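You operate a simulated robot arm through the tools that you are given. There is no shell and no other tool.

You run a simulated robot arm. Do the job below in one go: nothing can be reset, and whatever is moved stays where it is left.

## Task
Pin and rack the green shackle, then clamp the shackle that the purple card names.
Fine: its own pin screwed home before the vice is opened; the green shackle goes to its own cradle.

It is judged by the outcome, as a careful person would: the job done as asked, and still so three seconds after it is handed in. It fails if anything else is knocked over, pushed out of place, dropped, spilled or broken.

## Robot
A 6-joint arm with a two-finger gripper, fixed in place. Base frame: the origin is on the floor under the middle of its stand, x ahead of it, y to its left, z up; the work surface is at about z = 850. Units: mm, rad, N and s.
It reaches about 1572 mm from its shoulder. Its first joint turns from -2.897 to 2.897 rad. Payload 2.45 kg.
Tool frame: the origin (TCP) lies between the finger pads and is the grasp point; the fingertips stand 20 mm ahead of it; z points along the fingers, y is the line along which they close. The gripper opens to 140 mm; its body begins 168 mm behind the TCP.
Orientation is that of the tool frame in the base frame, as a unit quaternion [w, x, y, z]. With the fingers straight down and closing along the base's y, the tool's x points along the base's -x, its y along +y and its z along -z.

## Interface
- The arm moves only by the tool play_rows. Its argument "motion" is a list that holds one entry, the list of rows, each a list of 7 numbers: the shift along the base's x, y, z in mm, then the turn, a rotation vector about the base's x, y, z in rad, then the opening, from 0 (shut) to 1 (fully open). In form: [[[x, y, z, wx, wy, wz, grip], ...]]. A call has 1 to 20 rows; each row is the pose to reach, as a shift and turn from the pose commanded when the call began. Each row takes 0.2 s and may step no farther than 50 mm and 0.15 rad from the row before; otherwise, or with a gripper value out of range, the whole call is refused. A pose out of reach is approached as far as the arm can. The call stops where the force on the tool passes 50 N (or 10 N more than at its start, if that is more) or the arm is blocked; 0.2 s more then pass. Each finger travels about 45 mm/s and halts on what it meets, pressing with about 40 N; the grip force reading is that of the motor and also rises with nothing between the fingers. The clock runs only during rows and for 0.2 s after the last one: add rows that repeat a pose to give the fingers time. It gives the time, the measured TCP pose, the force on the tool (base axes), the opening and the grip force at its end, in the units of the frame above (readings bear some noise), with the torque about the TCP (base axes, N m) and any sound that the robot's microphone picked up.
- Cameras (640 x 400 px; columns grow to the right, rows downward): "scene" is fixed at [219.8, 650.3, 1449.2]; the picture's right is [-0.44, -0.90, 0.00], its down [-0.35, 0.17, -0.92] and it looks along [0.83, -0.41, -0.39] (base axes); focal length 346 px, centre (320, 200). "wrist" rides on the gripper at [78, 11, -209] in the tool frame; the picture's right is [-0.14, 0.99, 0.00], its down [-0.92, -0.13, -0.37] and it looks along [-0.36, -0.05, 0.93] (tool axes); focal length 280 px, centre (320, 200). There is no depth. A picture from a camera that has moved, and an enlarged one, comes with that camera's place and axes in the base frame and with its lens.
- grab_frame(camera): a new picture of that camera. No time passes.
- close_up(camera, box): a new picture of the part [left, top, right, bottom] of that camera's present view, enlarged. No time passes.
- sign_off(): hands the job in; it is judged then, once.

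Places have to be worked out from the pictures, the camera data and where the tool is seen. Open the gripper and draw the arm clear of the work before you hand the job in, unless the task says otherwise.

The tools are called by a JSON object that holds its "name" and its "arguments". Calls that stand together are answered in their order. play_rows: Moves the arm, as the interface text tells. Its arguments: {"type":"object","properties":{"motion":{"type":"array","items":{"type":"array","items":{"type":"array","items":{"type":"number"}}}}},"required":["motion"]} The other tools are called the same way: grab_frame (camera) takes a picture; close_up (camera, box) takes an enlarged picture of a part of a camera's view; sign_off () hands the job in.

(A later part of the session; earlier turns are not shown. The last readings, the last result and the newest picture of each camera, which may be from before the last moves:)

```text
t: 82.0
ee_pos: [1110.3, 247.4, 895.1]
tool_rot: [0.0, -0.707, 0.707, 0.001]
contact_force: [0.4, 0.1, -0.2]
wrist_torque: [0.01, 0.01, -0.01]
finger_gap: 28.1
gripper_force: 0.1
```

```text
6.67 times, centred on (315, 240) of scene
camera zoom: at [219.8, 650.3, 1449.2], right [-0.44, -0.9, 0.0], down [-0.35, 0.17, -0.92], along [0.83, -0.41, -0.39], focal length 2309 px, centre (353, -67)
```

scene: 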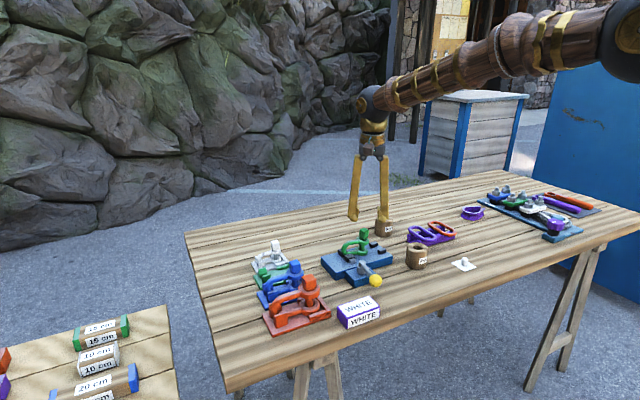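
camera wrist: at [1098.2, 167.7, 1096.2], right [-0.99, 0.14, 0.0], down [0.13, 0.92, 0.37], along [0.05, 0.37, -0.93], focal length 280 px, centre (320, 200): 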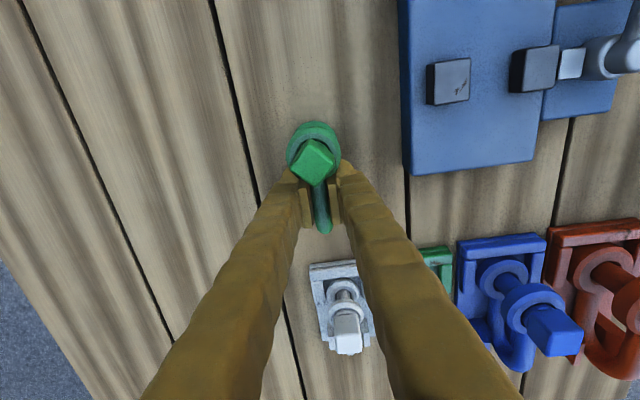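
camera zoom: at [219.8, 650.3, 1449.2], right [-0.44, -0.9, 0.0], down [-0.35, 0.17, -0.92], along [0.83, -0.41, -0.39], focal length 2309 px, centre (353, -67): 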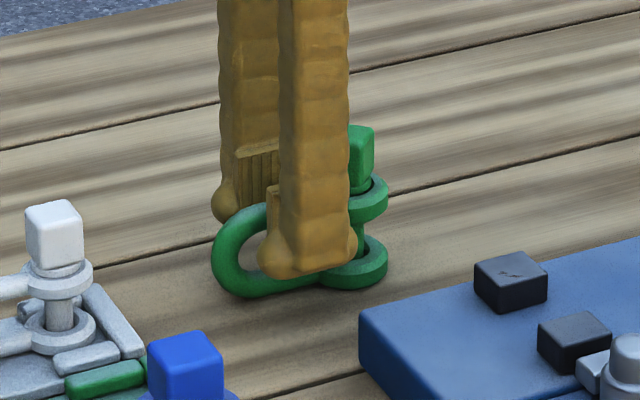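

Good position. Raising 2 mm more and closing again.

{"name": "play_rows", "arguments": {"motion": [[[0, 0, 2, 0, 0, 0, 0.2], [0, 0, 2, 0, 0, 0, 0.1], [0, 0, 2, 0, 0, 0, 0], [0, 0, 2, 0, 0, 0, 0], [0, 0, 2, 0, 0, 0, 0]]]}}

{"name": "close_up", "arguments": {"camera": "wrist", "box": [270, 110, 370, 250]}}

```text
t: 83.2
ee_pos: [1109.7, 247.1, 897.6]
tool_rot: [0.0, 0.707, -0.707, -0.002]
contact_force: [-0.8, 1.6, 0.4]
wrist_torque: [-0.02, 0.0, 0.01]
finger_gap: 11.3
gripper_force: 38.5
```

```text
2.86 times, centred on (320, 180) of wrist
camera zoom: at [1098.6, 168.4, 1106.5], right [-0.99, 0.14, 0.0], down [0.13, 0.92, 0.37], along [0.05, 0.37, -0.93], focal length 801 px, centre (320, 257)
```

zoom: 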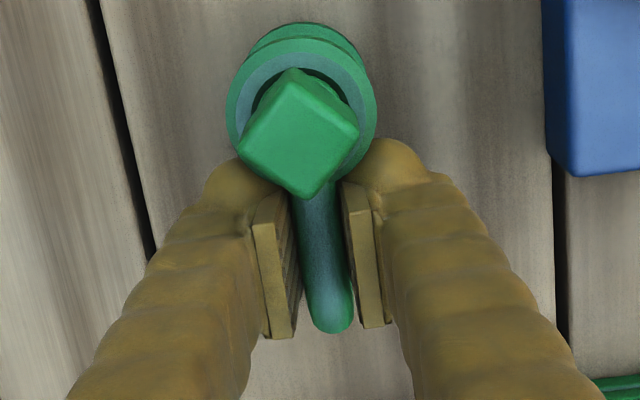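

Gripped at 11.3 mm. Lifting and returning over the green cradle.

{"name": "play_rows", "arguments": {"motion": [[[0, 0, 4, 0, 0, 0, 0], [0, 0, 30, 0, 0, 0, 0], [0, 0, 70, 0, 0, 0, 0], [0, 0, 110, 0, 0, 0, 0], [-18, 34, 110, 0, 0, 0, 0], [-38, 70, 110, 0, 0, 0, 0], [-58, 108, 110, 0, 0, 0, 0], [-78, 143, 110, 0, 0, 0, 0], [-82, 153, 110, 0, 0, 0, 0], [-82, 153, 110, 0, 0, 0, 0]]]}}

{"name": "close_up", "arguments": {"camera": "wrist", "box": [250, 80, 390, 220]}}

{"name": "close_up", "arguments": {"camera": "scene", "box": [230, 190, 350, 310]}}

```text
t: 85.4
ee_pos: [1026.7, 398.4, 1008.0]
tool_rot: [0.001, -0.707, 0.707, 0.001]
contact_force: [-0.7, 0.1, -3.0]
wrist_torque: [0.04, -0.02, -0.01]
finger_gap: 11.0
gripper_force: 38.5
```

```text
2.86 times, centred on (320, 150) of wrist
camera zoom: at [1016.9, 320.3, 1216.5], right [-0.99, 0.14, 0.0], down [0.13, 0.92, 0.37], along [0.05, 0.37, -0.93], focal length 801 px, centre (320, 343)
```

zoom: 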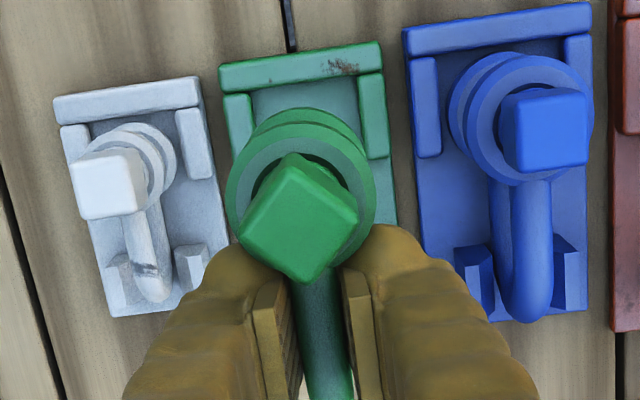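

```text
3.33 times, centred on (290, 250) of scene
camera zoom: at [219.8, 650.3, 1449.2], right [-0.44, -0.9, 0.0], down [-0.35, 0.17, -0.92], along [0.83, -0.41, -0.39], focal length 1154 px, centre (420, 33)
```

zoom: 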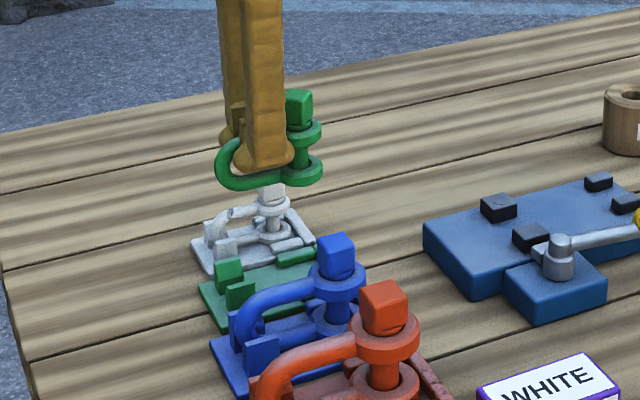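

Small correction (+1.7, +1.7 mm) to centre the eye in the nest, then descend.

{"name": "play_rows", "arguments": {"motion": [[[1.7, 1.7, -20, 0, 0, 0, 0], [1.7, 1.7, -45, 0, 0, 0, 0], [1.7, 1.7, -65, 0, 0, 0, 0], [1.7, 1.7, -78, 0, 0, 0, 0], [1.7, 1.7, -86, 0, 0, 0, 0], [1.7, 1.7, -86, 0, 0, 0, 0]]]}}

{"name": "close_up", "arguments": {"camera": "wrist", "box": [250, 80, 390, 220]}}

{"name": "close_up", "arguments": {"camera": "scene", "box": [240, 220, 330, 310]}}

```text
t: 86.8
ee_pos: [1030.3, 401.3, 920.7]
tool_rot: [0.0, 0.707, -0.707, 0.0]
contact_force: [0.0, -0.3, -3.6]
wrist_torque: [0.06, 0.01, -0.01]
finger_gap: 11.0
gripper_force: 38.2
```

```text
2.86 times, centred on (320, 150) of wrist
camera zoom: at [1019.8, 322.3, 1129.4], right [-0.99, 0.14, 0.0], down [0.13, 0.92, 0.37], along [0.05, 0.37, -0.93], focal length 801 px, centre (320, 343)
```

zoom: 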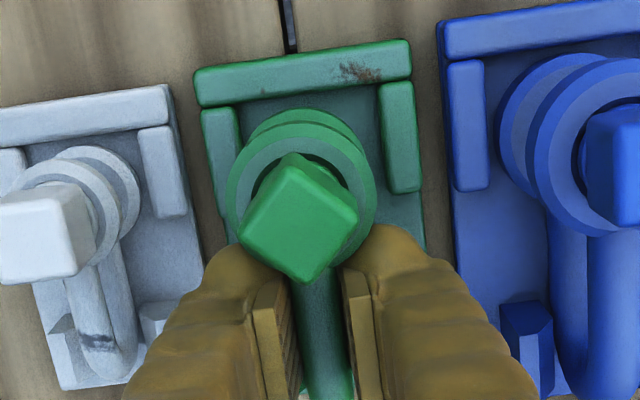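

```text
4.44 times, centred on (285, 265) of scene
camera zoom: at [219.8, 650.3, 1449.2], right [-0.44, -0.9, 0.0], down [-0.35, 0.17, -0.92], along [0.83, -0.41, -0.39], focal length 1539 px, centre (476, -89)
```

zoom: 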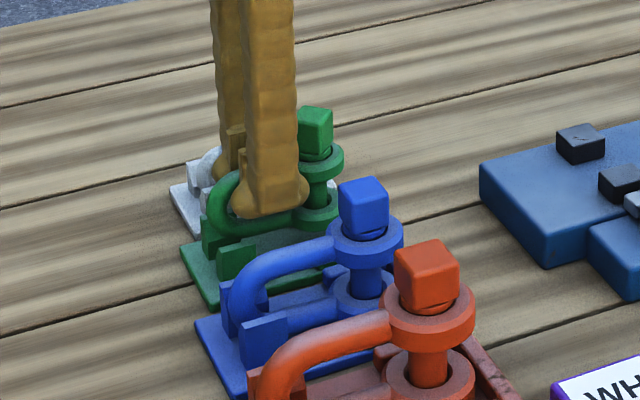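

Eye is about 1.7 mm too far in +x and 0.8 mm in +y. Correcting and lowering towards the tray.

{"name": "play_rows", "arguments": {"motion": [[[-1.6, -0.8, -3, 0, 0, 0, 0], [-1.6, -0.8, -6, 0, 0, 0, 0], [-1.6, -0.8, -9, 0, 0, 0, 0], [-1.6, -0.8, -11, 0, 0, 0, 0], [-1.6, -0.8, -11, 0, 0, 0, 0]]]}}

{"name": "close_up", "arguments": {"camera": "wrist", "box": [250, 80, 390, 220]}}

{"name": "close_up", "arguments": {"camera": "scene", "box": [255, 235, 315, 295]}}

```text
t: 88.0
ee_pos: [1026.9, 401.3, 909.4]
tool_rot: [0.0, -0.707, 0.707, 0.001]
contact_force: [0.0, 0.9, -3.1]
wrist_torque: [0.07, -0.06, -0.03]
finger_gap: 11.3
gripper_force: 37.6
```

```text
2.86 times, centred on (320, 150) of wrist
camera zoom: at [1017.5, 321.9, 1119.2], right [-0.99, 0.14, 0.0], down [0.13, 0.92, 0.37], along [0.05, 0.37, -0.93], focal length 801 px, centre (320, 343)
```

zoom: 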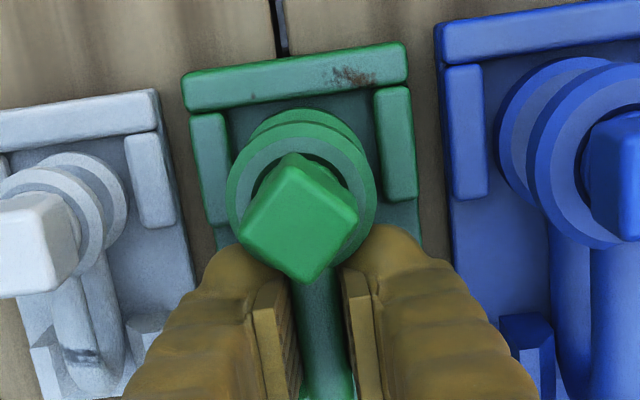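

```text
6.67 times, centred on (285, 265) of scene
camera zoom: at [219.8, 650.3, 1449.2], right [-0.44, -0.9, 0.0], down [-0.35, 0.17, -0.92], along [0.83, -0.41, -0.39], focal length 2309 px, centre (553, -233)
```

zoom: 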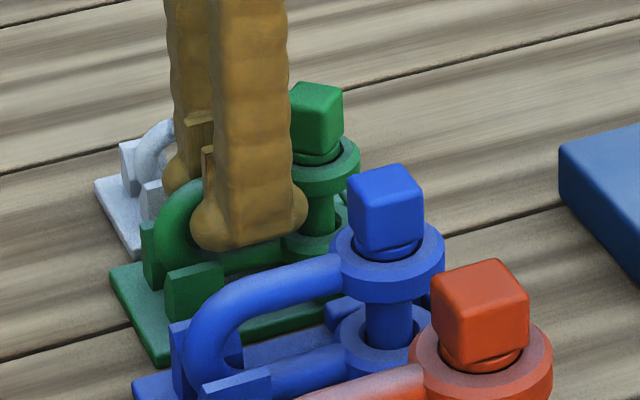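

Well lined up in the nest. Lowering in 1 mm steps to contact.

{"name": "play_rows", "arguments": {"motion": [[[0.3, 0, -1, 0, 0, 0, 0], [0.3, 0, -2, 0, 0, 0, 0], [0.3, 0, -3, 0, 0, 0, 0], [0.3, 0, -3, 0, 0, 0, 0]]]}}

```text
t: 89.0
ee_pos: [1027.1, 401.7, 906.5]
tool_rot: [0.0, -0.707, 0.707, 0.001]
contact_force: [0.0, 0.0, -3.4]
wrist_torque: [0.06, -0.03, 0.02]
finger_gap: 11.4
gripper_force: 38.2
```

{"name": "play_rows", "arguments": {"motion": [[[0, 0, -1, 0, 0, 0, 0], [0, 0, -2, 0, 0, 0, 0], [0, 0, -2, 0, 0, 0, 0]]]}}

{"name": "close_up", "arguments": {"camera": "scene", "box": [255, 235, 315, 295]}}

```text
t: 89.8
ee_pos: [1027.7, 402.1, 904.6]
tool_rot: [0.001, -0.707, 0.707, 0.0]
contact_force: [-2.1, 0.4, 11.3]
wrist_torque: [-0.63, 0.03, -0.06]
finger_gap: 11.3
gripper_force: 37.9
```

```text
6.67 times, centred on (285, 265) of scene
camera zoom: at [219.8, 650.3, 1449.2], right [-0.44, -0.9, 0.0], down [-0.35, 0.17, -0.92], along [0.83, -0.41, -0.39], focal length 2309 px, centre (553, -233)
```

zoom: 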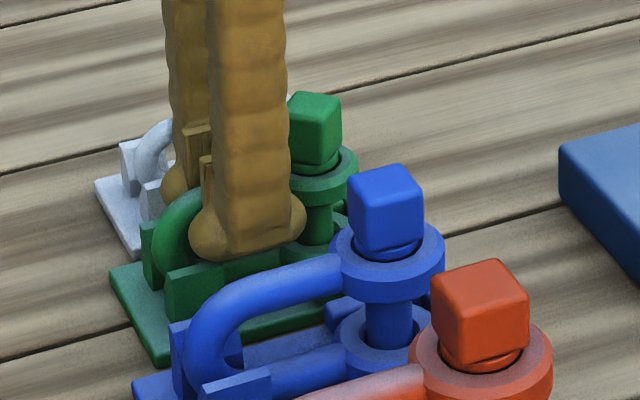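

The eye end touches down on the tray (about 14 N, contact 40 mm towards the eye, no post contact). Easing off and opening slightly, then rising straight up.

{"name": "play_rows", "arguments": {"motion": [[[0, 0, 0.6, 0, 0, 0, 0], [0, 0, 0.6, 0, 0, 0, 0.1], [0, 0, 0.6, 0, 0, 0, 0.17], [0, 0, 0.6, 0, 0, 0, 0.17], [0, 0, 6, 0, 0, 0, 0.17], [0, 0, 20, 0, 0, 0, 0.17], [0, 0, 50, 0, 0, 0, 0.17], [0, 0, 90, 0, 0, 0, 0.17], [0, 0, 120, 0, 0, 0, 0.17], [0, 0, 120, 0, 0, 0, 0.17]]]}}

{"name": "close_up", "arguments": {"camera": "scene", "box": [245, 230, 325, 310]}}

{"name": "close_up", "arguments": {"camera": "wrist", "box": [230, 60, 410, 220]}}

```text
t: 92.0
ee_pos: [1027.1, 399.6, 1025.0]
tool_rot: [-0.001, 0.707, -0.707, -0.002]
contact_force: [0.0, 0.2, -0.5]
wrist_torque: [-0.03, -0.02, 0.02]
finger_gap: 23.8
gripper_force: 0.1
```

```text
5.00 times, centred on (285, 270) of scene
camera zoom: at [219.8, 650.3, 1449.2], right [-0.44, -0.9, 0.0], down [-0.35, 0.17, -0.92], along [0.83, -0.41, -0.39], focal length 1732 px, centre (495, -150)
```

zoom: 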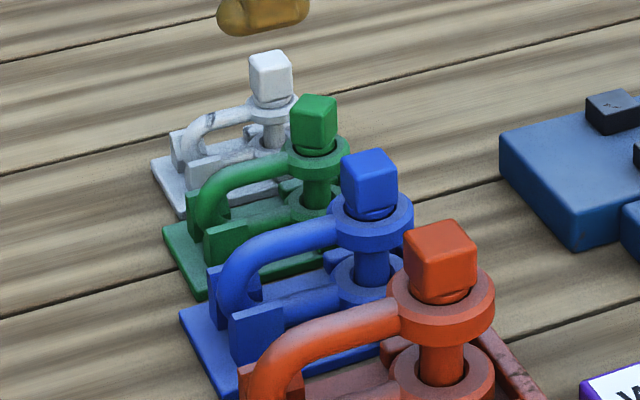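

```text
2.50 times, centred on (320, 140) of wrist
camera zoom: at [1016.6, 320.4, 1233.6], right [-0.99, 0.14, 0.0], down [0.13, 0.92, 0.37], along [0.05, 0.37, -0.93], focal length 701 px, centre (320, 350)
```

zoom: 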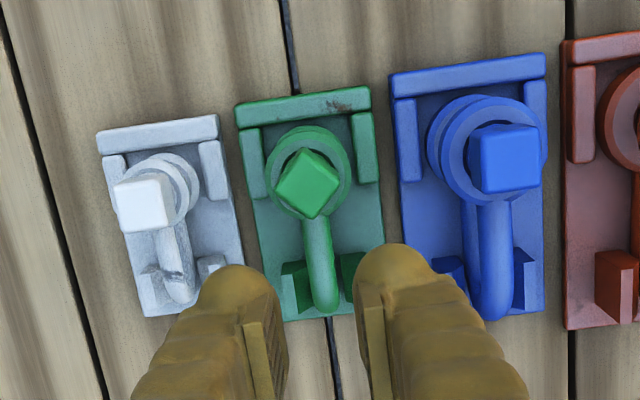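

The green shackle sits level in its own cradle, matching its neighbours. Now over to the white one for a close look.

{"name": "play_rows", "arguments": {"motion": [[[25, -5, 0, 0, 0, 0, 0.25], [50, -10, 0, 0, 0, 0, 0.3], [66, -15, 0, 0, 0, 0, 0.3], [66, -15, 0, 0, 0, 0, 0.3]]]}}

{"name": "grab_frame", "arguments": {"camera": "wrist"}}

{"name": "close_up", "arguments": {"camera": "wrist", "box": [270, 80, 370, 180]}}

{"name": "close_up", "arguments": {"camera": "scene", "box": [250, 230, 300, 280]}}

```text
t: 93.0
ee_pos: [1095.6, 385.4, 1024.8]
tool_rot: [0.001, -0.707, 0.708, 0.001]
contact_force: [0.2, 0.5, 0.4]
wrist_torque: [-0.02, 0.0, -0.01]
finger_gap: 42.1
gripper_force: 0.0
```

```text
taken
camera wrist: at [1084.7, 306.3, 1234.4], right [-0.99, 0.14, 0.0], down [0.13, 0.92, 0.37], along [0.05, 0.37, -0.93], focal length 280 px, centre (320, 200)
```

wrist: 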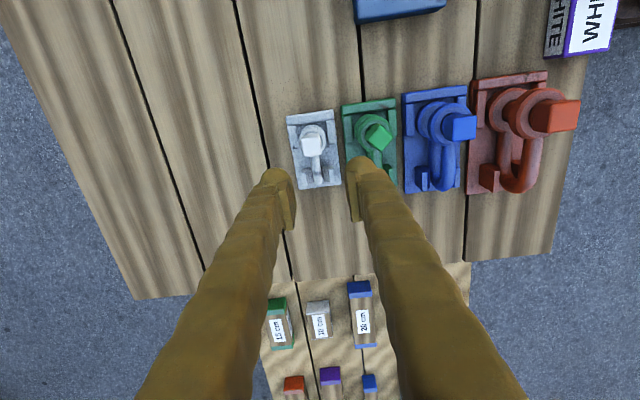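

```text
4.00 times, centred on (320, 130) of wrist
camera zoom: at [1084.7, 306.3, 1234.4], right [-0.99, 0.14, 0.0], down [0.13, 0.92, 0.37], along [0.05, 0.37, -0.93], focal length 1122 px, centre (320, 480)
```

zoom: 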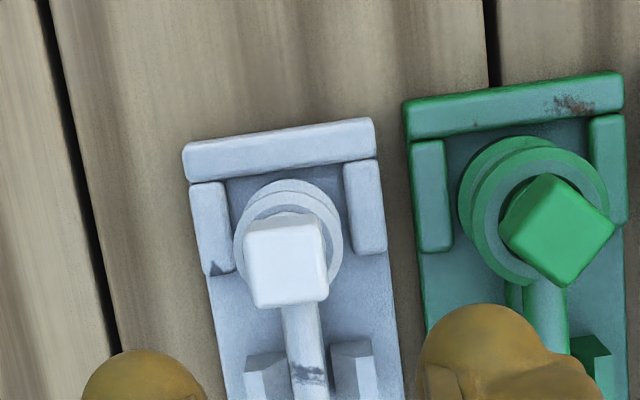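

```text
8.00 times, centred on (275, 255) of scene
camera zoom: at [219.8, 650.3, 1449.2], right [-0.44, -0.9, 0.0], down [-0.35, 0.17, -0.92], along [0.83, -0.41, -0.39], focal length 2771 px, centre (680, -240)
```

zoom: 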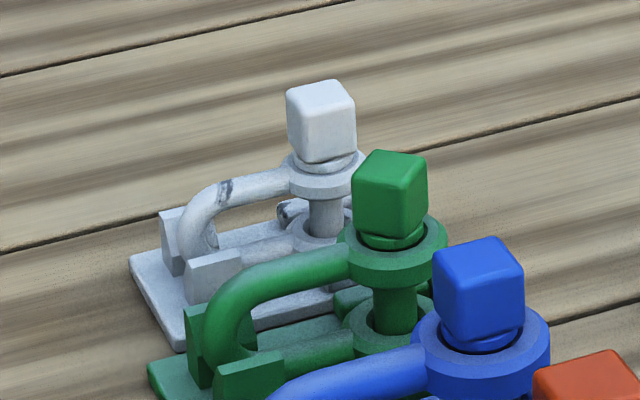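

White's pin head is also about 20 mm square with its flats on the x/y axes, centred near (1102, 364). I'll grip the head with the fingers closing along y to stay clear of the green shackle, so I'm turning the wrist back to square.

{"name": "play_rows", "arguments": {"motion": [[[1, -2, 0, 0, 0, -0.143, 0.35], [2, -4, 0, 0, 0, -0.286, 0.4], [3, -6, 0, 0, 0, -0.428, 0.4], [4, -8, 0, 0, 0, -0.571, 0.4], [5, -10, 0, 0, 0, -0.714, 0.4], [6, -13, 0, 0, 0, -0.857, 0.4], [6.5, -16, 0, 0, 0, -1.0, 0.4], [6.5, -19, 0, 0, 0, -1.143, 0.4], [6.5, -21, 0, 0, 0, -1.286, 0.4], [6.5, -21, 0, 0, 0, -1.428, 0.4], [6.5, -21, 0, 0, 0, -1.571, 0.4], [6.5, -21, 0, 0, 0, -1.571, 0.4]]]}}

{"name": "grab_frame", "arguments": {"camera": "wrist"}}

{"name": "close_up", "arguments": {"camera": "wrist", "box": [270, 90, 370, 190]}}

```text
t: 95.6
ee_pos: [1100.1, 364.9, 1024.8]
tool_rot: [0.001, 0.001, 1.0, 0.0]
contact_force: [0.0, 0.3, -0.2]
wrist_torque: [-0.02, 0.0, -0.01]
finger_gap: 55.7
gripper_force: 0.1
```

```text
taken
camera wrist: at [1021.4, 375.5, 1234.1], right [0.14, 0.99, 0.0], down [0.92, -0.13, 0.37], along [0.37, -0.05, -0.93], focal length 280 px, centre (320, 200)
```

wrist: 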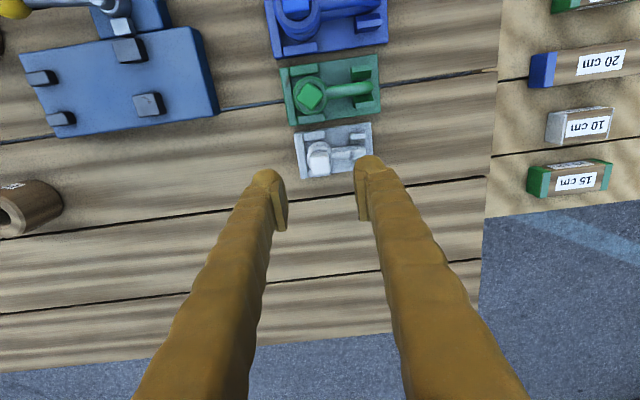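

```text
4.00 times, centred on (320, 140) of wrist
camera zoom: at [1021.4, 375.5, 1234.1], right [0.14, 0.99, 0.0], down [0.92, -0.13, 0.37], along [0.37, -0.05, -0.93], focal length 1122 px, centre (320, 440)
```

zoom: 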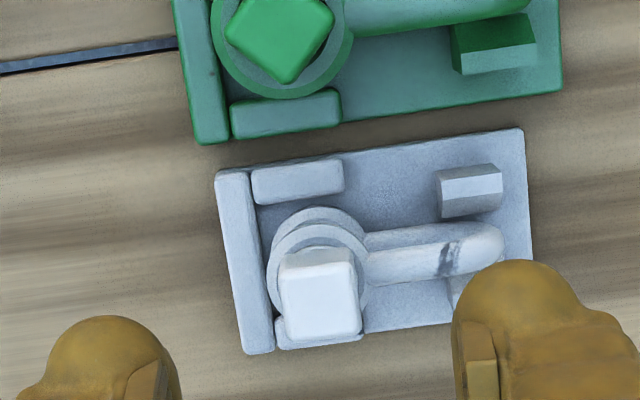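

Head top is near z = 922. I'll centre over it and descend partway to verify.

{"name": "play_rows", "arguments": {"motion": [[[1.7, -0.8, -25, 0, 0, 0, 0.4], [1.7, -0.8, -50, 0, 0, 0, 0.4], [1.7, -0.8, -75, 0, 0, 0, 0.4], [1.7, -0.8, -85, 0, 0, 0, 0.4], [1.7, -0.8, -85, 0, 0, 0, 0.4]]]}}

{"name": "close_up", "arguments": {"camera": "wrist", "box": [260, 110, 380, 220]}}

{"name": "close_up", "arguments": {"camera": "scene", "box": [240, 210, 320, 290]}}

```text
t: 96.8
ee_pos: [1101.9, 363.9, 941.0]
tool_rot: [0.001, -0.001, 1.0, 0.0]
contact_force: [1.2, 0.3, 0.0]
wrist_torque: [0.0, 0.0, -0.01]
finger_gap: 55.9
gripper_force: 0.0
```

```text
3.64 times, centred on (320, 165) of wrist
camera zoom: at [1022.8, 373.8, 1150.0], right [0.14, 0.99, 0.0], down [0.92, -0.13, 0.37], along [0.37, -0.05, -0.93], focal length 1020 px, centre (320, 327)
```

zoom: 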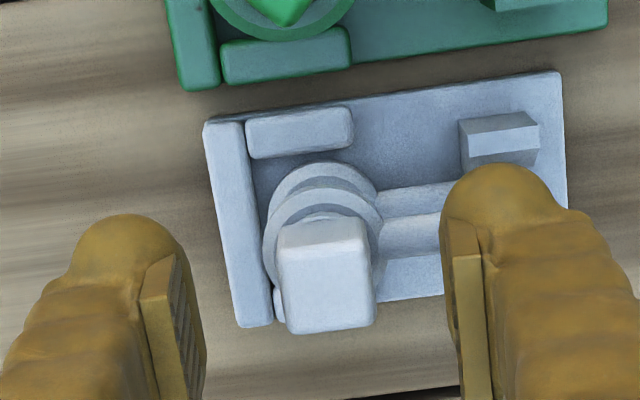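

```text
5.00 times, centred on (280, 250) of scene
camera zoom: at [219.8, 650.3, 1449.2], right [-0.44, -0.9, 0.0], down [-0.35, 0.17, -0.92], along [0.83, -0.41, -0.39], focal length 1732 px, centre (520, -50)
```

zoom: 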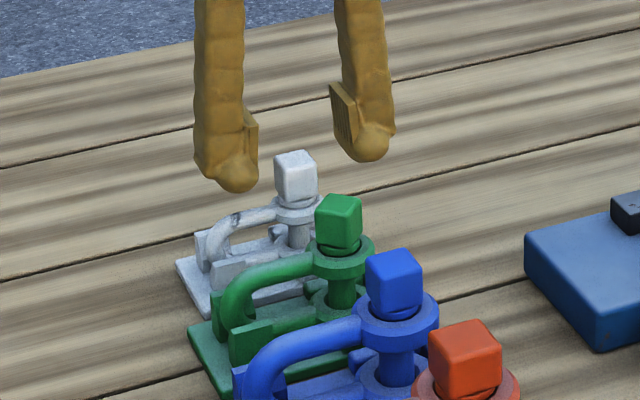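

The head is about 1.5 mm to the +y side. I'll correct that, go down to grip height and close.

{"name": "play_rows", "arguments": {"motion": [[[0.8, 1.5, -8, 0, 0, 0, 0.4], [0.8, 1.5, -16, 0, 0, 0, 0.4], [0.8, 1.5, -22, 0, 0, 0, 0.4], [0.8, 1.5, -22, 0, 0, 0, 0.3], [0.8, 1.5, -22, 0, 0, 0, 0.22]]]}}

{"name": "close_up", "arguments": {"camera": "wrist", "box": [260, 110, 380, 230]}}

{"name": "close_up", "arguments": {"camera": "scene", "box": [245, 225, 315, 285]}}

```text
t: 98.0
ee_pos: [1103.0, 365.1, 918.0]
tool_rot: [0.001, 0.0, 1.0, 0.001]
contact_force: [0.5, 2.9, 18.9]
wrist_torque: [0.26, 0.03, 0.01]
finger_gap: 35.3
gripper_force: 3.6
```

```text
3.33 times, centred on (320, 170) of wrist
camera zoom: at [1024.1, 376.4, 1127.7], right [0.14, 0.99, 0.0], down [0.92, -0.13, 0.37], along [0.37, -0.05, -0.93], focal length 935 px, centre (320, 300)
```

zoom: 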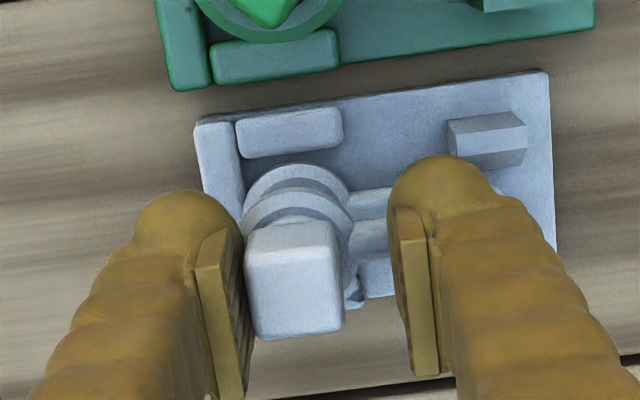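

```text
6.67 times, centred on (280, 255) of scene
camera zoom: at [219.8, 650.3, 1449.2], right [-0.44, -0.9, 0.0], down [-0.35, 0.17, -0.92], along [0.83, -0.41, -0.39], focal length 2309 px, centre (587, -167)
```

zoom: 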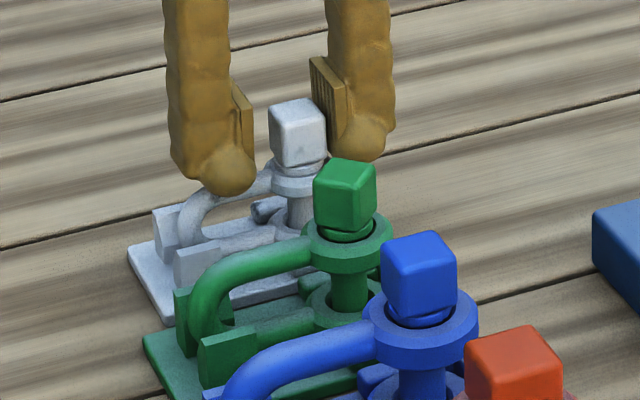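

The +y fingertip touched the top of the white bow (19 N) and nudged the shackle a few mm back against its cradle wall. I'll raise 4 mm, reopen slightly and re-measure.

{"name": "play_rows", "arguments": {"motion": [[[0, 0, 3, 0, 0, 0, 0.25], [0, 0, 6, 0, 0, 0, 0.35], [0, 0, 10, 0, 0, 0, 0.4], [0, 0, 10, 0, 0, 0, 0.4]]]}}

{"name": "close_up", "arguments": {"camera": "wrist", "box": [260, 110, 380, 230]}}

{"name": "close_up", "arguments": {"camera": "scene", "box": [245, 225, 315, 285]}}

```text
t: 99.0
ee_pos: [1102.6, 365.0, 927.4]
tool_rot: [0.001, 0.0, 1.0, 0.0]
contact_force: [0.7, -1.1, 0.3]
wrist_torque: [-0.02, 0.02, -0.01]
finger_gap: 56.1
gripper_force: 0.0
```

```text
3.33 times, centred on (320, 170) of wrist
camera zoom: at [1024.2, 376.0, 1137.7], right [0.14, 0.99, 0.0], down [0.92, -0.13, 0.37], along [0.37, -0.05, -0.93], focal length 935 px, centre (320, 300)
```

zoom: 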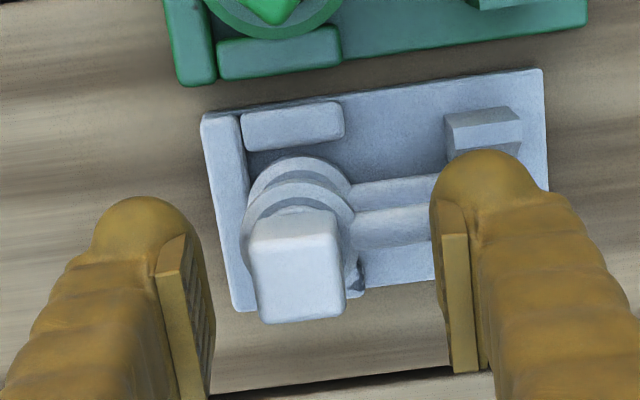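

```text
6.67 times, centred on (280, 255) of scene
camera zoom: at [219.8, 650.3, 1449.2], right [-0.44, -0.9, 0.0], down [-0.35, 0.17, -0.92], along [0.83, -0.41, -0.39], focal length 2309 px, centre (587, -167)
```

zoom: 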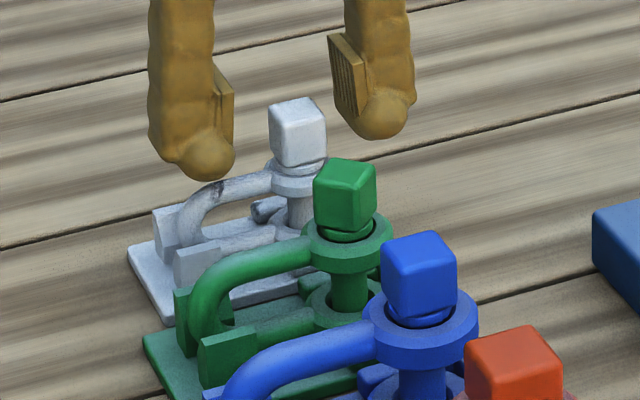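

The head is now at about (1100, 360.4). I'll re-centre at z ≈ 922, keeping the fingertips above the bow, and close.

{"name": "play_rows", "arguments": {"motion": [[[-2.5, -4.6, -2, 0, 0, 0, 0.4], [-2.5, -4.6, -5, 0, 0, 0, 0.3], [-2.5, -4.6, -5, 0, 0, 0, 0.2], [-2.5, -4.6, -5, 0, 0, 0, 0.1], [-2.5, -4.6, -5, 0, 0, 0, 0], [-2.5, -4.6, -5, 0, 0, 0, 0], [-2.5, -4.6, -5, 0, 0, 0, 0]]]}}

{"name": "close_up", "arguments": {"camera": "wrist", "box": [260, 110, 380, 230]}}

{"name": "close_up", "arguments": {"camera": "scene", "box": [245, 225, 315, 285]}}

```text
t: 100.6
ee_pos: [1099.1, 360.1, 922.8]
tool_rot: [0.001, 0.0, 1.0, 0.0]
contact_force: [1.8, 0.8, 0.4]
wrist_torque: [0.02, -0.07, -0.01]
finger_gap: 20.4
gripper_force: 39.8
```

```text
3.33 times, centred on (320, 170) of wrist
camera zoom: at [1021.1, 370.5, 1131.9], right [0.14, 0.99, 0.0], down [0.92, -0.13, 0.37], along [0.37, -0.05, -0.93], focal length 935 px, centre (320, 300)
```

zoom: 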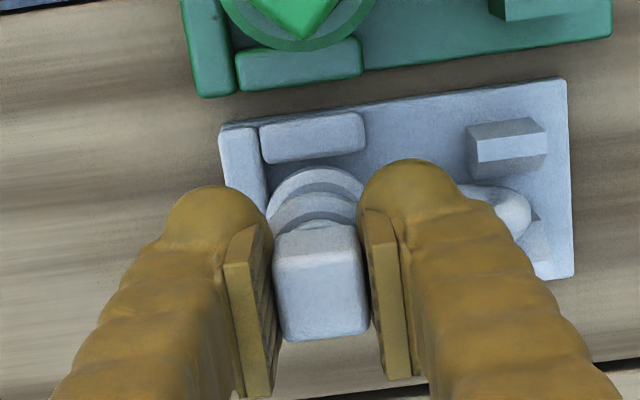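

```text
6.67 times, centred on (280, 255) of scene
camera zoom: at [219.8, 650.3, 1449.2], right [-0.44, -0.9, 0.0], down [-0.35, 0.17, -0.92], along [0.83, -0.41, -0.39], focal length 2309 px, centre (587, -167)
```

zoom: 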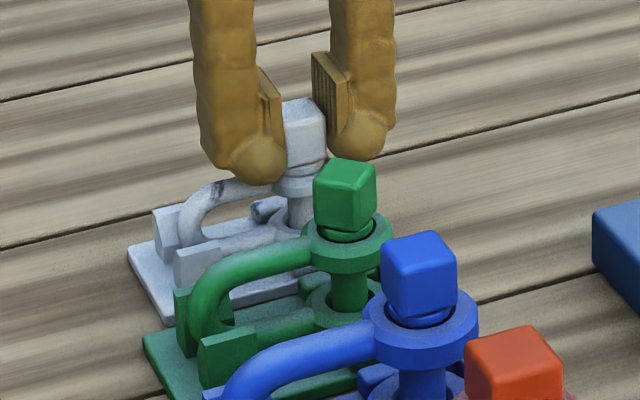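

Gripped squarely. Lifting straight up out of the cradle.

{"name": "play_rows", "arguments": {"motion": [[[0, 0, 3, 0, 0, 0, 0], [0, 0, 8, 0, 0, 0, 0], [0, 0, 18, 0, 0, 0, 0], [0, 0, 40, 0, 0, 0, 0], [0, 0, 70, 0, 0, 0, 0], [0, 0, 100, 0, 0, 0, 0], [0, 0, 100, 0, 0, 0, 0]]]}}

{"name": "close_up", "arguments": {"camera": "wrist", "box": [240, 60, 400, 230]}}

{"name": "close_up", "arguments": {"camera": "scene", "box": [240, 180, 330, 290]}}

```text
t: 102.2
ee_pos: [1097.3, 360.7, 1022.7]
tool_rot: [0.0, -0.001, 1.0, 0.0]
contact_force: [0.3, 0.9, -1.7]
wrist_torque: [-0.04, 0.01, -0.02]
finger_gap: 20.4
gripper_force: 40.3
```

```text
2.35 times, centred on (320, 145) of wrist
camera zoom: at [1019.9, 371.2, 1232.5], right [0.14, 0.99, 0.0], down [0.92, -0.13, 0.37], along [0.37, -0.05, -0.93], focal length 660 px, centre (320, 329)
```

zoom: 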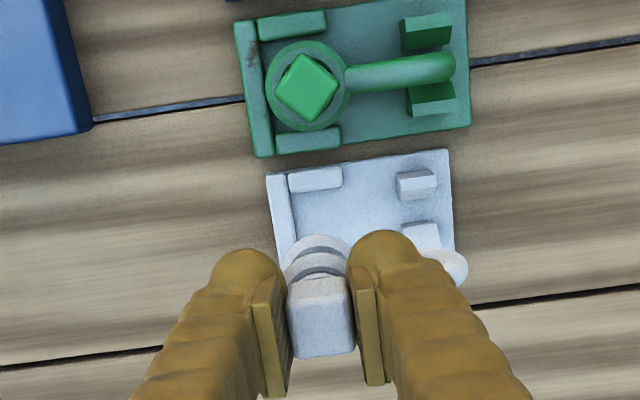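

```text
3.64 times, centred on (285, 235) of scene
camera zoom: at [219.8, 650.3, 1449.2], right [-0.44, -0.9, 0.0], down [-0.35, 0.17, -0.92], along [0.83, -0.41, -0.39], focal length 1259 px, centre (447, 73)
```

zoom: 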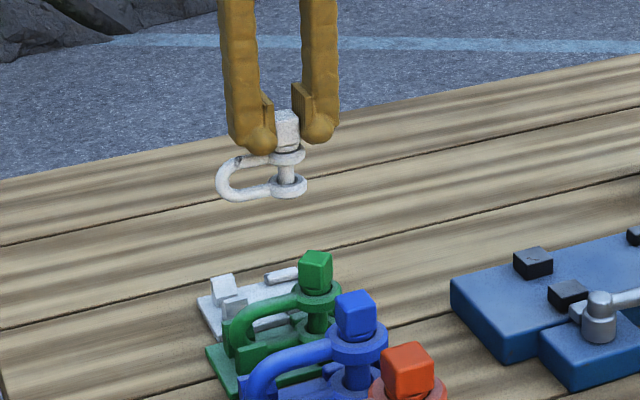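

White is out cleanly and level (about 1.7 N). Carrying it over to the open vice.

{"name": "play_rows", "arguments": {"motion": [[[-17, -36, 0, 0, 0, 0, 0], [-35, -73, 0, 0, 0, 0, 0], [-53, -110, 0, 0, 0, 0, 0], [-71, -148, 0, 0, 0, 0, 0], [-89, -186, 0, 0, 0, 0, 0], [-107, -223, 0, 0, 0, 0, 0], [-107, -223, 0, 0, 0, 0, 0]]]}}

{"name": "grab_frame", "arguments": {"camera": "wrist"}}

{"name": "close_up", "arguments": {"camera": "wrist", "box": [230, 60, 410, 230]}}

{"name": "close_up", "arguments": {"camera": "scene", "box": [310, 160, 420, 290]}}

```text
t: 103.8
ee_pos: [990.7, 137.0, 1021.4]
tool_rot: [0.002, 0.0, 1.0, 0.0]
contact_force: [0.0, -0.2, -1.7]
wrist_torque: [-0.05, 0.01, -0.03]
finger_gap: 20.8
gripper_force: 40.4
```

```text
taken
camera wrist: at [911.8, 148.6, 1230.3], right [0.14, 0.99, 0.0], down [0.92, -0.13, 0.37], along [0.37, -0.05, -0.93], focal length 280 px, centre (320, 200)
```

wrist: 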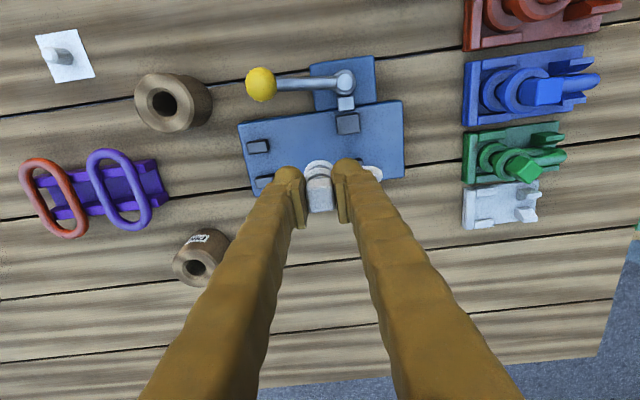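

```text
2.35 times, centred on (320, 145) of wrist
camera zoom: at [911.8, 148.6, 1230.3], right [0.14, 0.99, 0.0], down [0.92, -0.13, 0.37], along [0.37, -0.05, -0.93], focal length 660 px, centre (320, 329)
```

zoom: 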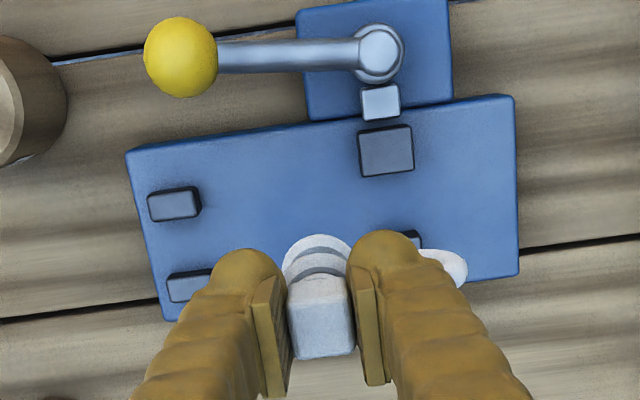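

```text
3.08 times, centred on (365, 225) of scene
camera zoom: at [219.8, 650.3, 1449.2], right [-0.44, -0.9, 0.0], down [-0.35, 0.17, -0.92], along [0.83, -0.41, -0.39], focal length 1066 px, centre (182, 123)
```

zoom: 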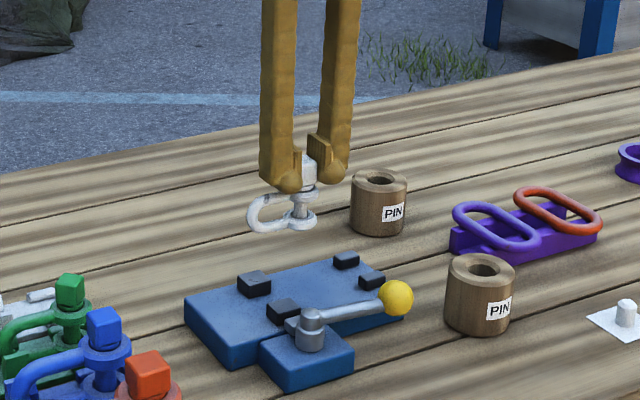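

The jaws span y ≈ 161–189, with the fixed face near x ≈ 998 and the moving face near x ≈ 965. I'll shift to about x = 988, y = 139, keep the bar clear of the fixed jaw, and descend.

{"name": "play_rows", "arguments": {"motion": [[[-3.2, 2, -20, 0, 0, 0, 0], [-3.2, 2, -40, 0, 0, 0, 0], [-3.2, 2, -55, 0, 0, 0, 0], [-3.2, 2, -64, 0, 0, 0, 0], [-3.2, 2, -64, 0, 0, 0, 0]]]}}

{"name": "close_up", "arguments": {"camera": "wrist", "box": [240, 80, 400, 230]}}

{"name": "close_up", "arguments": {"camera": "scene", "box": [320, 200, 390, 270]}}

```text
t: 105.0
ee_pos: [988.9, 140.2, 959.1]
tool_rot: [0.0, 0.0, 1.0, 0.0]
contact_force: [0.2, -0.1, -1.4]
wrist_torque: [-0.04, 0.01, -0.02]
finger_gap: 20.7
gripper_force: 39.7
```

```text
2.67 times, centred on (320, 155) of wrist
camera zoom: at [910.7, 151.1, 1168.5], right [0.14, 0.99, 0.0], down [0.92, -0.13, 0.37], along [0.37, -0.05, -0.93], focal length 748 px, centre (320, 320)
```

zoom: 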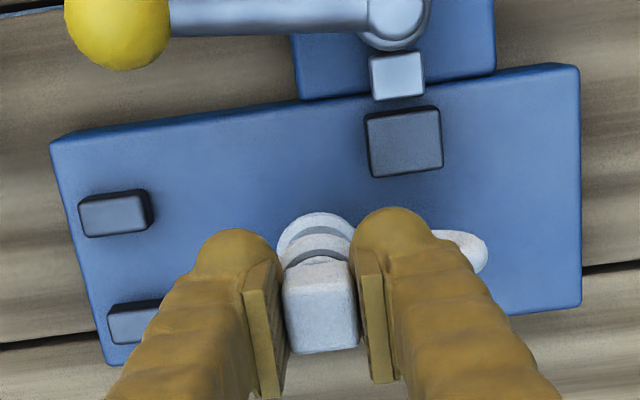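

```text
5.71 times, centred on (355, 235) of scene
camera zoom: at [219.8, 650.3, 1449.2], right [-0.44, -0.9, 0.0], down [-0.35, 0.17, -0.92], along [0.83, -0.41, -0.39], focal length 1979 px, centre (120, 0)
```

zoom: 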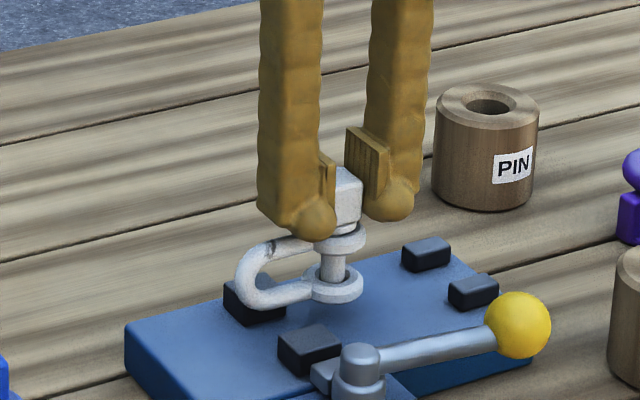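

The bar is in front of the fixed jaw, about 15 mm above the plate. Continuing down.

{"name": "play_rows", "arguments": {"motion": [[[0, 0, -4, 0, 0, 0, 0], [0, 0, -8, 0, 0, 0, 0], [0, 0, -11, 0, 0, 0, 0], [0, 0, -12, 0, 0, 0, 0], [0, 0, -12, 0, 0, 0, 0]]]}}

{"name": "close_up", "arguments": {"camera": "scene", "box": [320, 200, 390, 270]}}

{"name": "close_up", "arguments": {"camera": "wrist", "box": [240, 80, 400, 230]}}

```text
t: 106.2
ee_pos: [988.8, 141.3, 946.6]
tool_rot: [0.0, 0.0, 1.0, 0.001]
contact_force: [-0.2, 0.1, -1.9]
wrist_torque: [-0.06, 0.03, 0.01]
finger_gap: 20.4
gripper_force: 39.9
```

```text
5.71 times, centred on (355, 235) of scene
camera zoom: at [219.8, 650.3, 1449.2], right [-0.44, -0.9, 0.0], down [-0.35, 0.17, -0.92], along [0.83, -0.41, -0.39], focal length 1979 px, centre (120, 0)
```

zoom: 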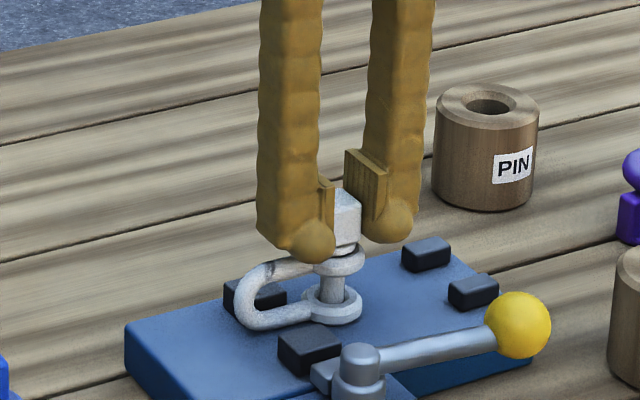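

```text
2.67 times, centred on (320, 155) of wrist
camera zoom: at [910.8, 151.1, 1155.7], right [0.14, 0.99, 0.0], down [0.92, -0.13, 0.37], along [0.37, -0.05, -0.93], focal length 748 px, centre (320, 320)
```

zoom: 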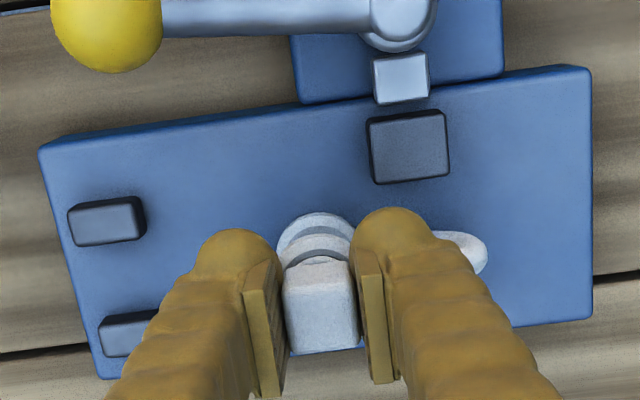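

{"name": "play_rows", "arguments": {"motion": [[[0, 0, -1, 0, 0, 0, 0], [0, 0, -2, 0, 0, 0, 0], [0, 0, -2.5, 0, 0, 0, 0], [0, 0, -2.5, 0, 0, 0, 0]]]}}

{"name": "close_up", "arguments": {"camera": "scene", "box": [325, 215, 385, 275]}}

```text
t: 107.2
ee_pos: [988.9, 138.5, 944.9]
tool_rot: [0.001, 0.0, 1.0, 0.001]
contact_force: [-4.7, 5.0, 16.5]
wrist_torque: [0.11, 0.17, 0.0]
finger_gap: 20.2
gripper_force: 39.9
```

```text
6.67 times, centred on (355, 245) of scene
camera zoom: at [219.8, 650.3, 1449.2], right [-0.44, -0.9, 0.0], down [-0.35, 0.17, -0.92], along [0.83, -0.41, -0.39], focal length 2309 px, centre (87, -100)
```

zoom: 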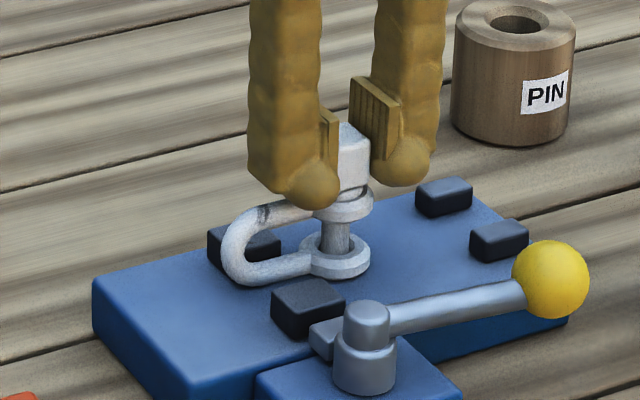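

Seated on the plate at the predicted height. I'll ease the load and slide it gently in +x until the bar touches the fixed jaw.

{"name": "play_rows", "arguments": {"motion": [[[0, 0, 0.6, 0, 0, 0, 0], [1, 0, 0.6, 0, 0, 0, 0], [2, 0, 0.6, 0, 0, 0, 0], [3, 0, 0.6, 0, 0, 0, 0], [3, 0, 0.6, 0, 0, 0, 0]]]}}

{"name": "close_up", "arguments": {"camera": "wrist", "box": [290, 110, 400, 210]}}

{"name": "close_up", "arguments": {"camera": "scene", "box": [325, 215, 385, 275]}}

```text
t: 108.4
ee_pos: [992.3, 140.7, 944.3]
tool_rot: [0.001, 0.0, 1.0, 0.0]
contact_force: [-6.4, -1.1, 7.5]
wrist_torque: [0.01, 0.23, 0.14]
finger_gap: 20.4
gripper_force: 40.4
```

```text
4.00 times, centred on (345, 160) of wrist
camera zoom: at [913.5, 150.5, 1153.7], right [0.14, 0.99, 0.0], down [0.92, -0.13, 0.37], along [0.37, -0.05, -0.93], focal length 1122 px, centre (220, 360)
```

zoom: 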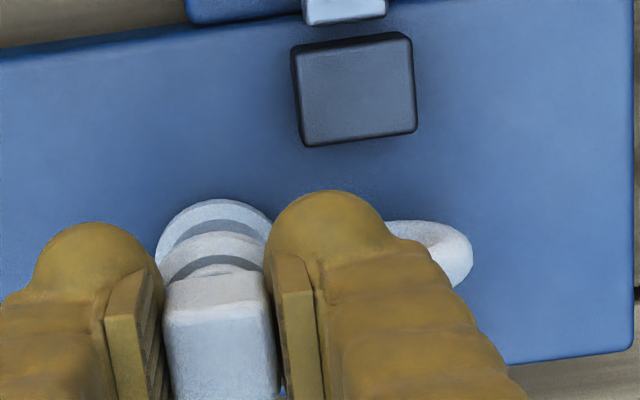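

```text
6.67 times, centred on (355, 245) of scene
camera zoom: at [219.8, 650.3, 1449.2], right [-0.44, -0.9, 0.0], down [-0.35, 0.17, -0.92], along [0.83, -0.41, -0.39], focal length 2309 px, centre (87, -100)
```

zoom: 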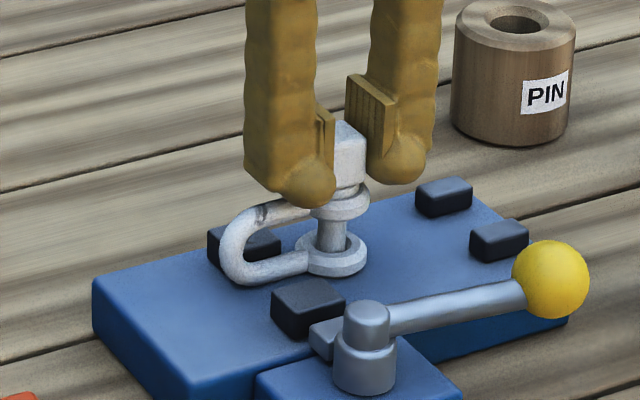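

Contact with the fixed jaw (force acts about 22 mm towards the bow). I'll back off 0.6 mm, release the head and rise.

{"name": "play_rows", "arguments": {"motion": [[[-0.7, 0, 0.2, 0, 0, 0, 0], [-0.7, 0, 0.2, 0, 0, 0, 0.2], [-0.7, 0, 0.2, 0, 0, 0, 0.3], [-0.7, 0, 0.2, 0, 0, 0, 0.32], [-0.7, 0, 10, 0, 0, 0, 0.32], [-0.7, 0, 35, 0, 0, 0, 0.32], [-0.7, 0, 70, 0, 0, 0, 0.32], [-0.7, 0, 100, 0, 0, 0, 0.32], [-0.7, 0, 100, 0, 0, 0, 0.32]]]}}

{"name": "grab_frame", "arguments": {"camera": "wrist"}}

{"name": "close_up", "arguments": {"camera": "wrist", "box": [260, 80, 400, 200]}}

{"name": "close_up", "arguments": {"camera": "scene", "box": [325, 215, 385, 275]}}

```text
t: 110.4
ee_pos: [995.4, 141.2, 1043.4]
tool_rot: [0.001, 0.0, 1.0, -0.001]
contact_force: [0.9, -0.1, -0.5]
wrist_torque: [-0.04, -0.03, 0.02]
finger_gap: 44.8
gripper_force: 0.1
```

```text
taken
camera wrist: at [916.4, 152.0, 1252.3], right [0.14, 0.99, 0.0], down [0.92, -0.13, 0.37], along [0.37, -0.05, -0.93], focal length 280 px, centre (320, 200)
```

wrist: 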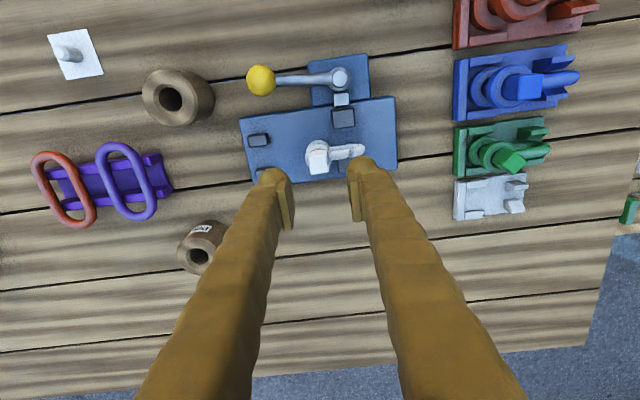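

```text
3.33 times, centred on (330, 140) of wrist
camera zoom: at [916.4, 152.0, 1252.3], right [0.14, 0.99, 0.0], down [0.92, -0.13, 0.37], along [0.37, -0.05, -0.93], focal length 935 px, centre (287, 400)
```

zoom: 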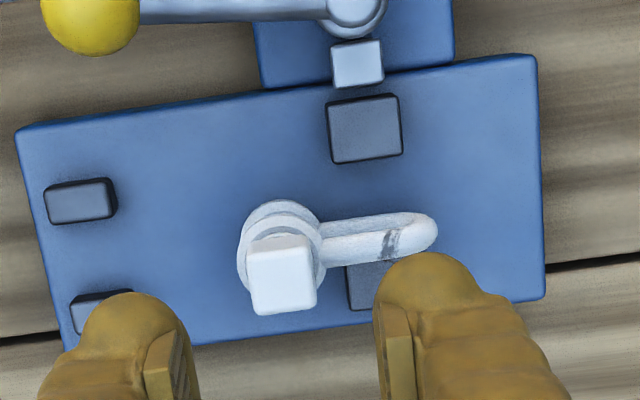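

```text
6.67 times, centred on (355, 245) of scene
camera zoom: at [219.8, 650.3, 1449.2], right [-0.44, -0.9, 0.0], down [-0.35, 0.17, -0.92], along [0.83, -0.41, -0.39], focal length 2309 px, centre (87, -100)
```

zoom: 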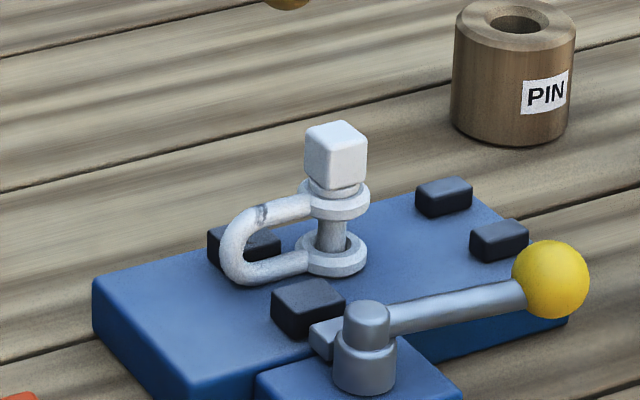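

White stands beside the fixed jaw, well aligned between the jaws. Now I'll go back to the lever's ball, near (899, 88), to close the vice.

{"name": "play_rows", "arguments": {"motion": [[[-9.6, -5.4, 0, 0, 0, 0.149, 0.38], [-19.2, -10.8, 0, 0, 0, 0.298, 0.38], [-28.8, -16.2, 0, 0, 0, 0.448, 0.38], [-38.4, -21.6, 0, 0, 0, 0.598, 0.38], [-48, -27, 0, 0, 0, 0.747, 0.38], [-57.6, -32.4, 0, 0, 0, 0.897, 0.38], [-67.2, -37.8, 0, 0, 0, 1.046, 0.38], [-76.8, -43.2, 0, 0, 0, 1.196, 0.38], [-86.4, -48.6, 0, 0, 0, 1.345, 0.38], [-95.5, -53.5, -20, 0, 0, 1.495, 0.38], [-95.5, -53.5, -60, 0, 0, 1.495, 0.38], [-95.5, -53.5, -75, 0, 0, 1.495, 0.38], [-95.5, -53.5, -75, 0, 0, 1.495, 0.38]]]}}

{"name": "grab_frame", "arguments": {"camera": "wrist"}}

{"name": "close_up", "arguments": {"camera": "scene", "box": [320, 200, 430, 300]}}

```text
t: 113.2
ee_pos: [896.1, 85.0, 969.1]
tool_rot: [0.0, -0.681, 0.733, 0.001]
contact_force: [-0.1, -0.2, 0.0]
wrist_torque: [0.03, 0.02, 0.01]
finger_gap: 53.2
gripper_force: 0.1
```

```text
taken
camera wrist: at [879.5, 7.7, 1178.6], right [-0.98, 0.21, 0.0], down [0.2, 0.91, 0.37], along [0.08, 0.36, -0.93], focal length 280 px, centre (320, 200)
```

wrist: 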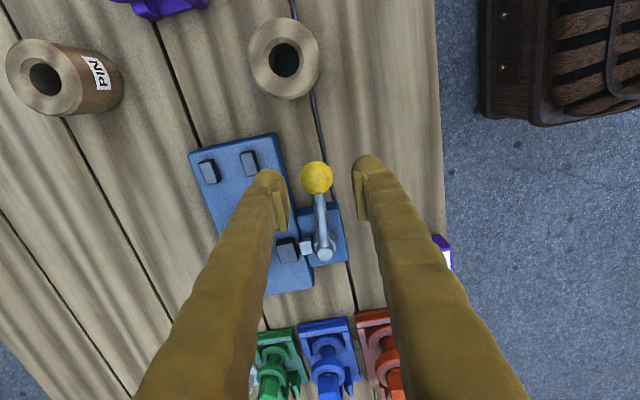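

```text
4.00 times, centred on (375, 250) of scene
camera zoom: at [219.8, 650.3, 1449.2], right [-0.44, -0.9, 0.0], down [-0.35, 0.17, -0.92], along [0.83, -0.41, -0.39], focal length 1385 px, centre (100, 0)
```

zoom: 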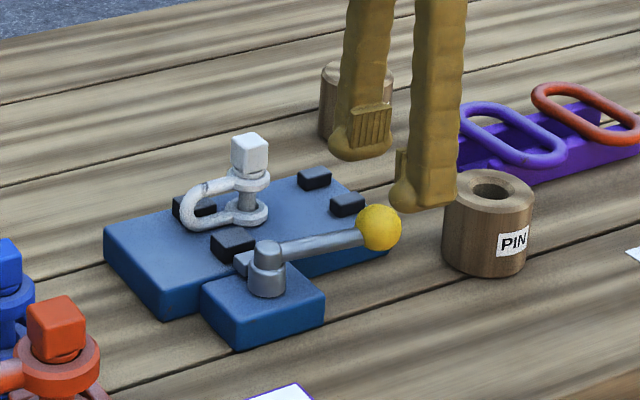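

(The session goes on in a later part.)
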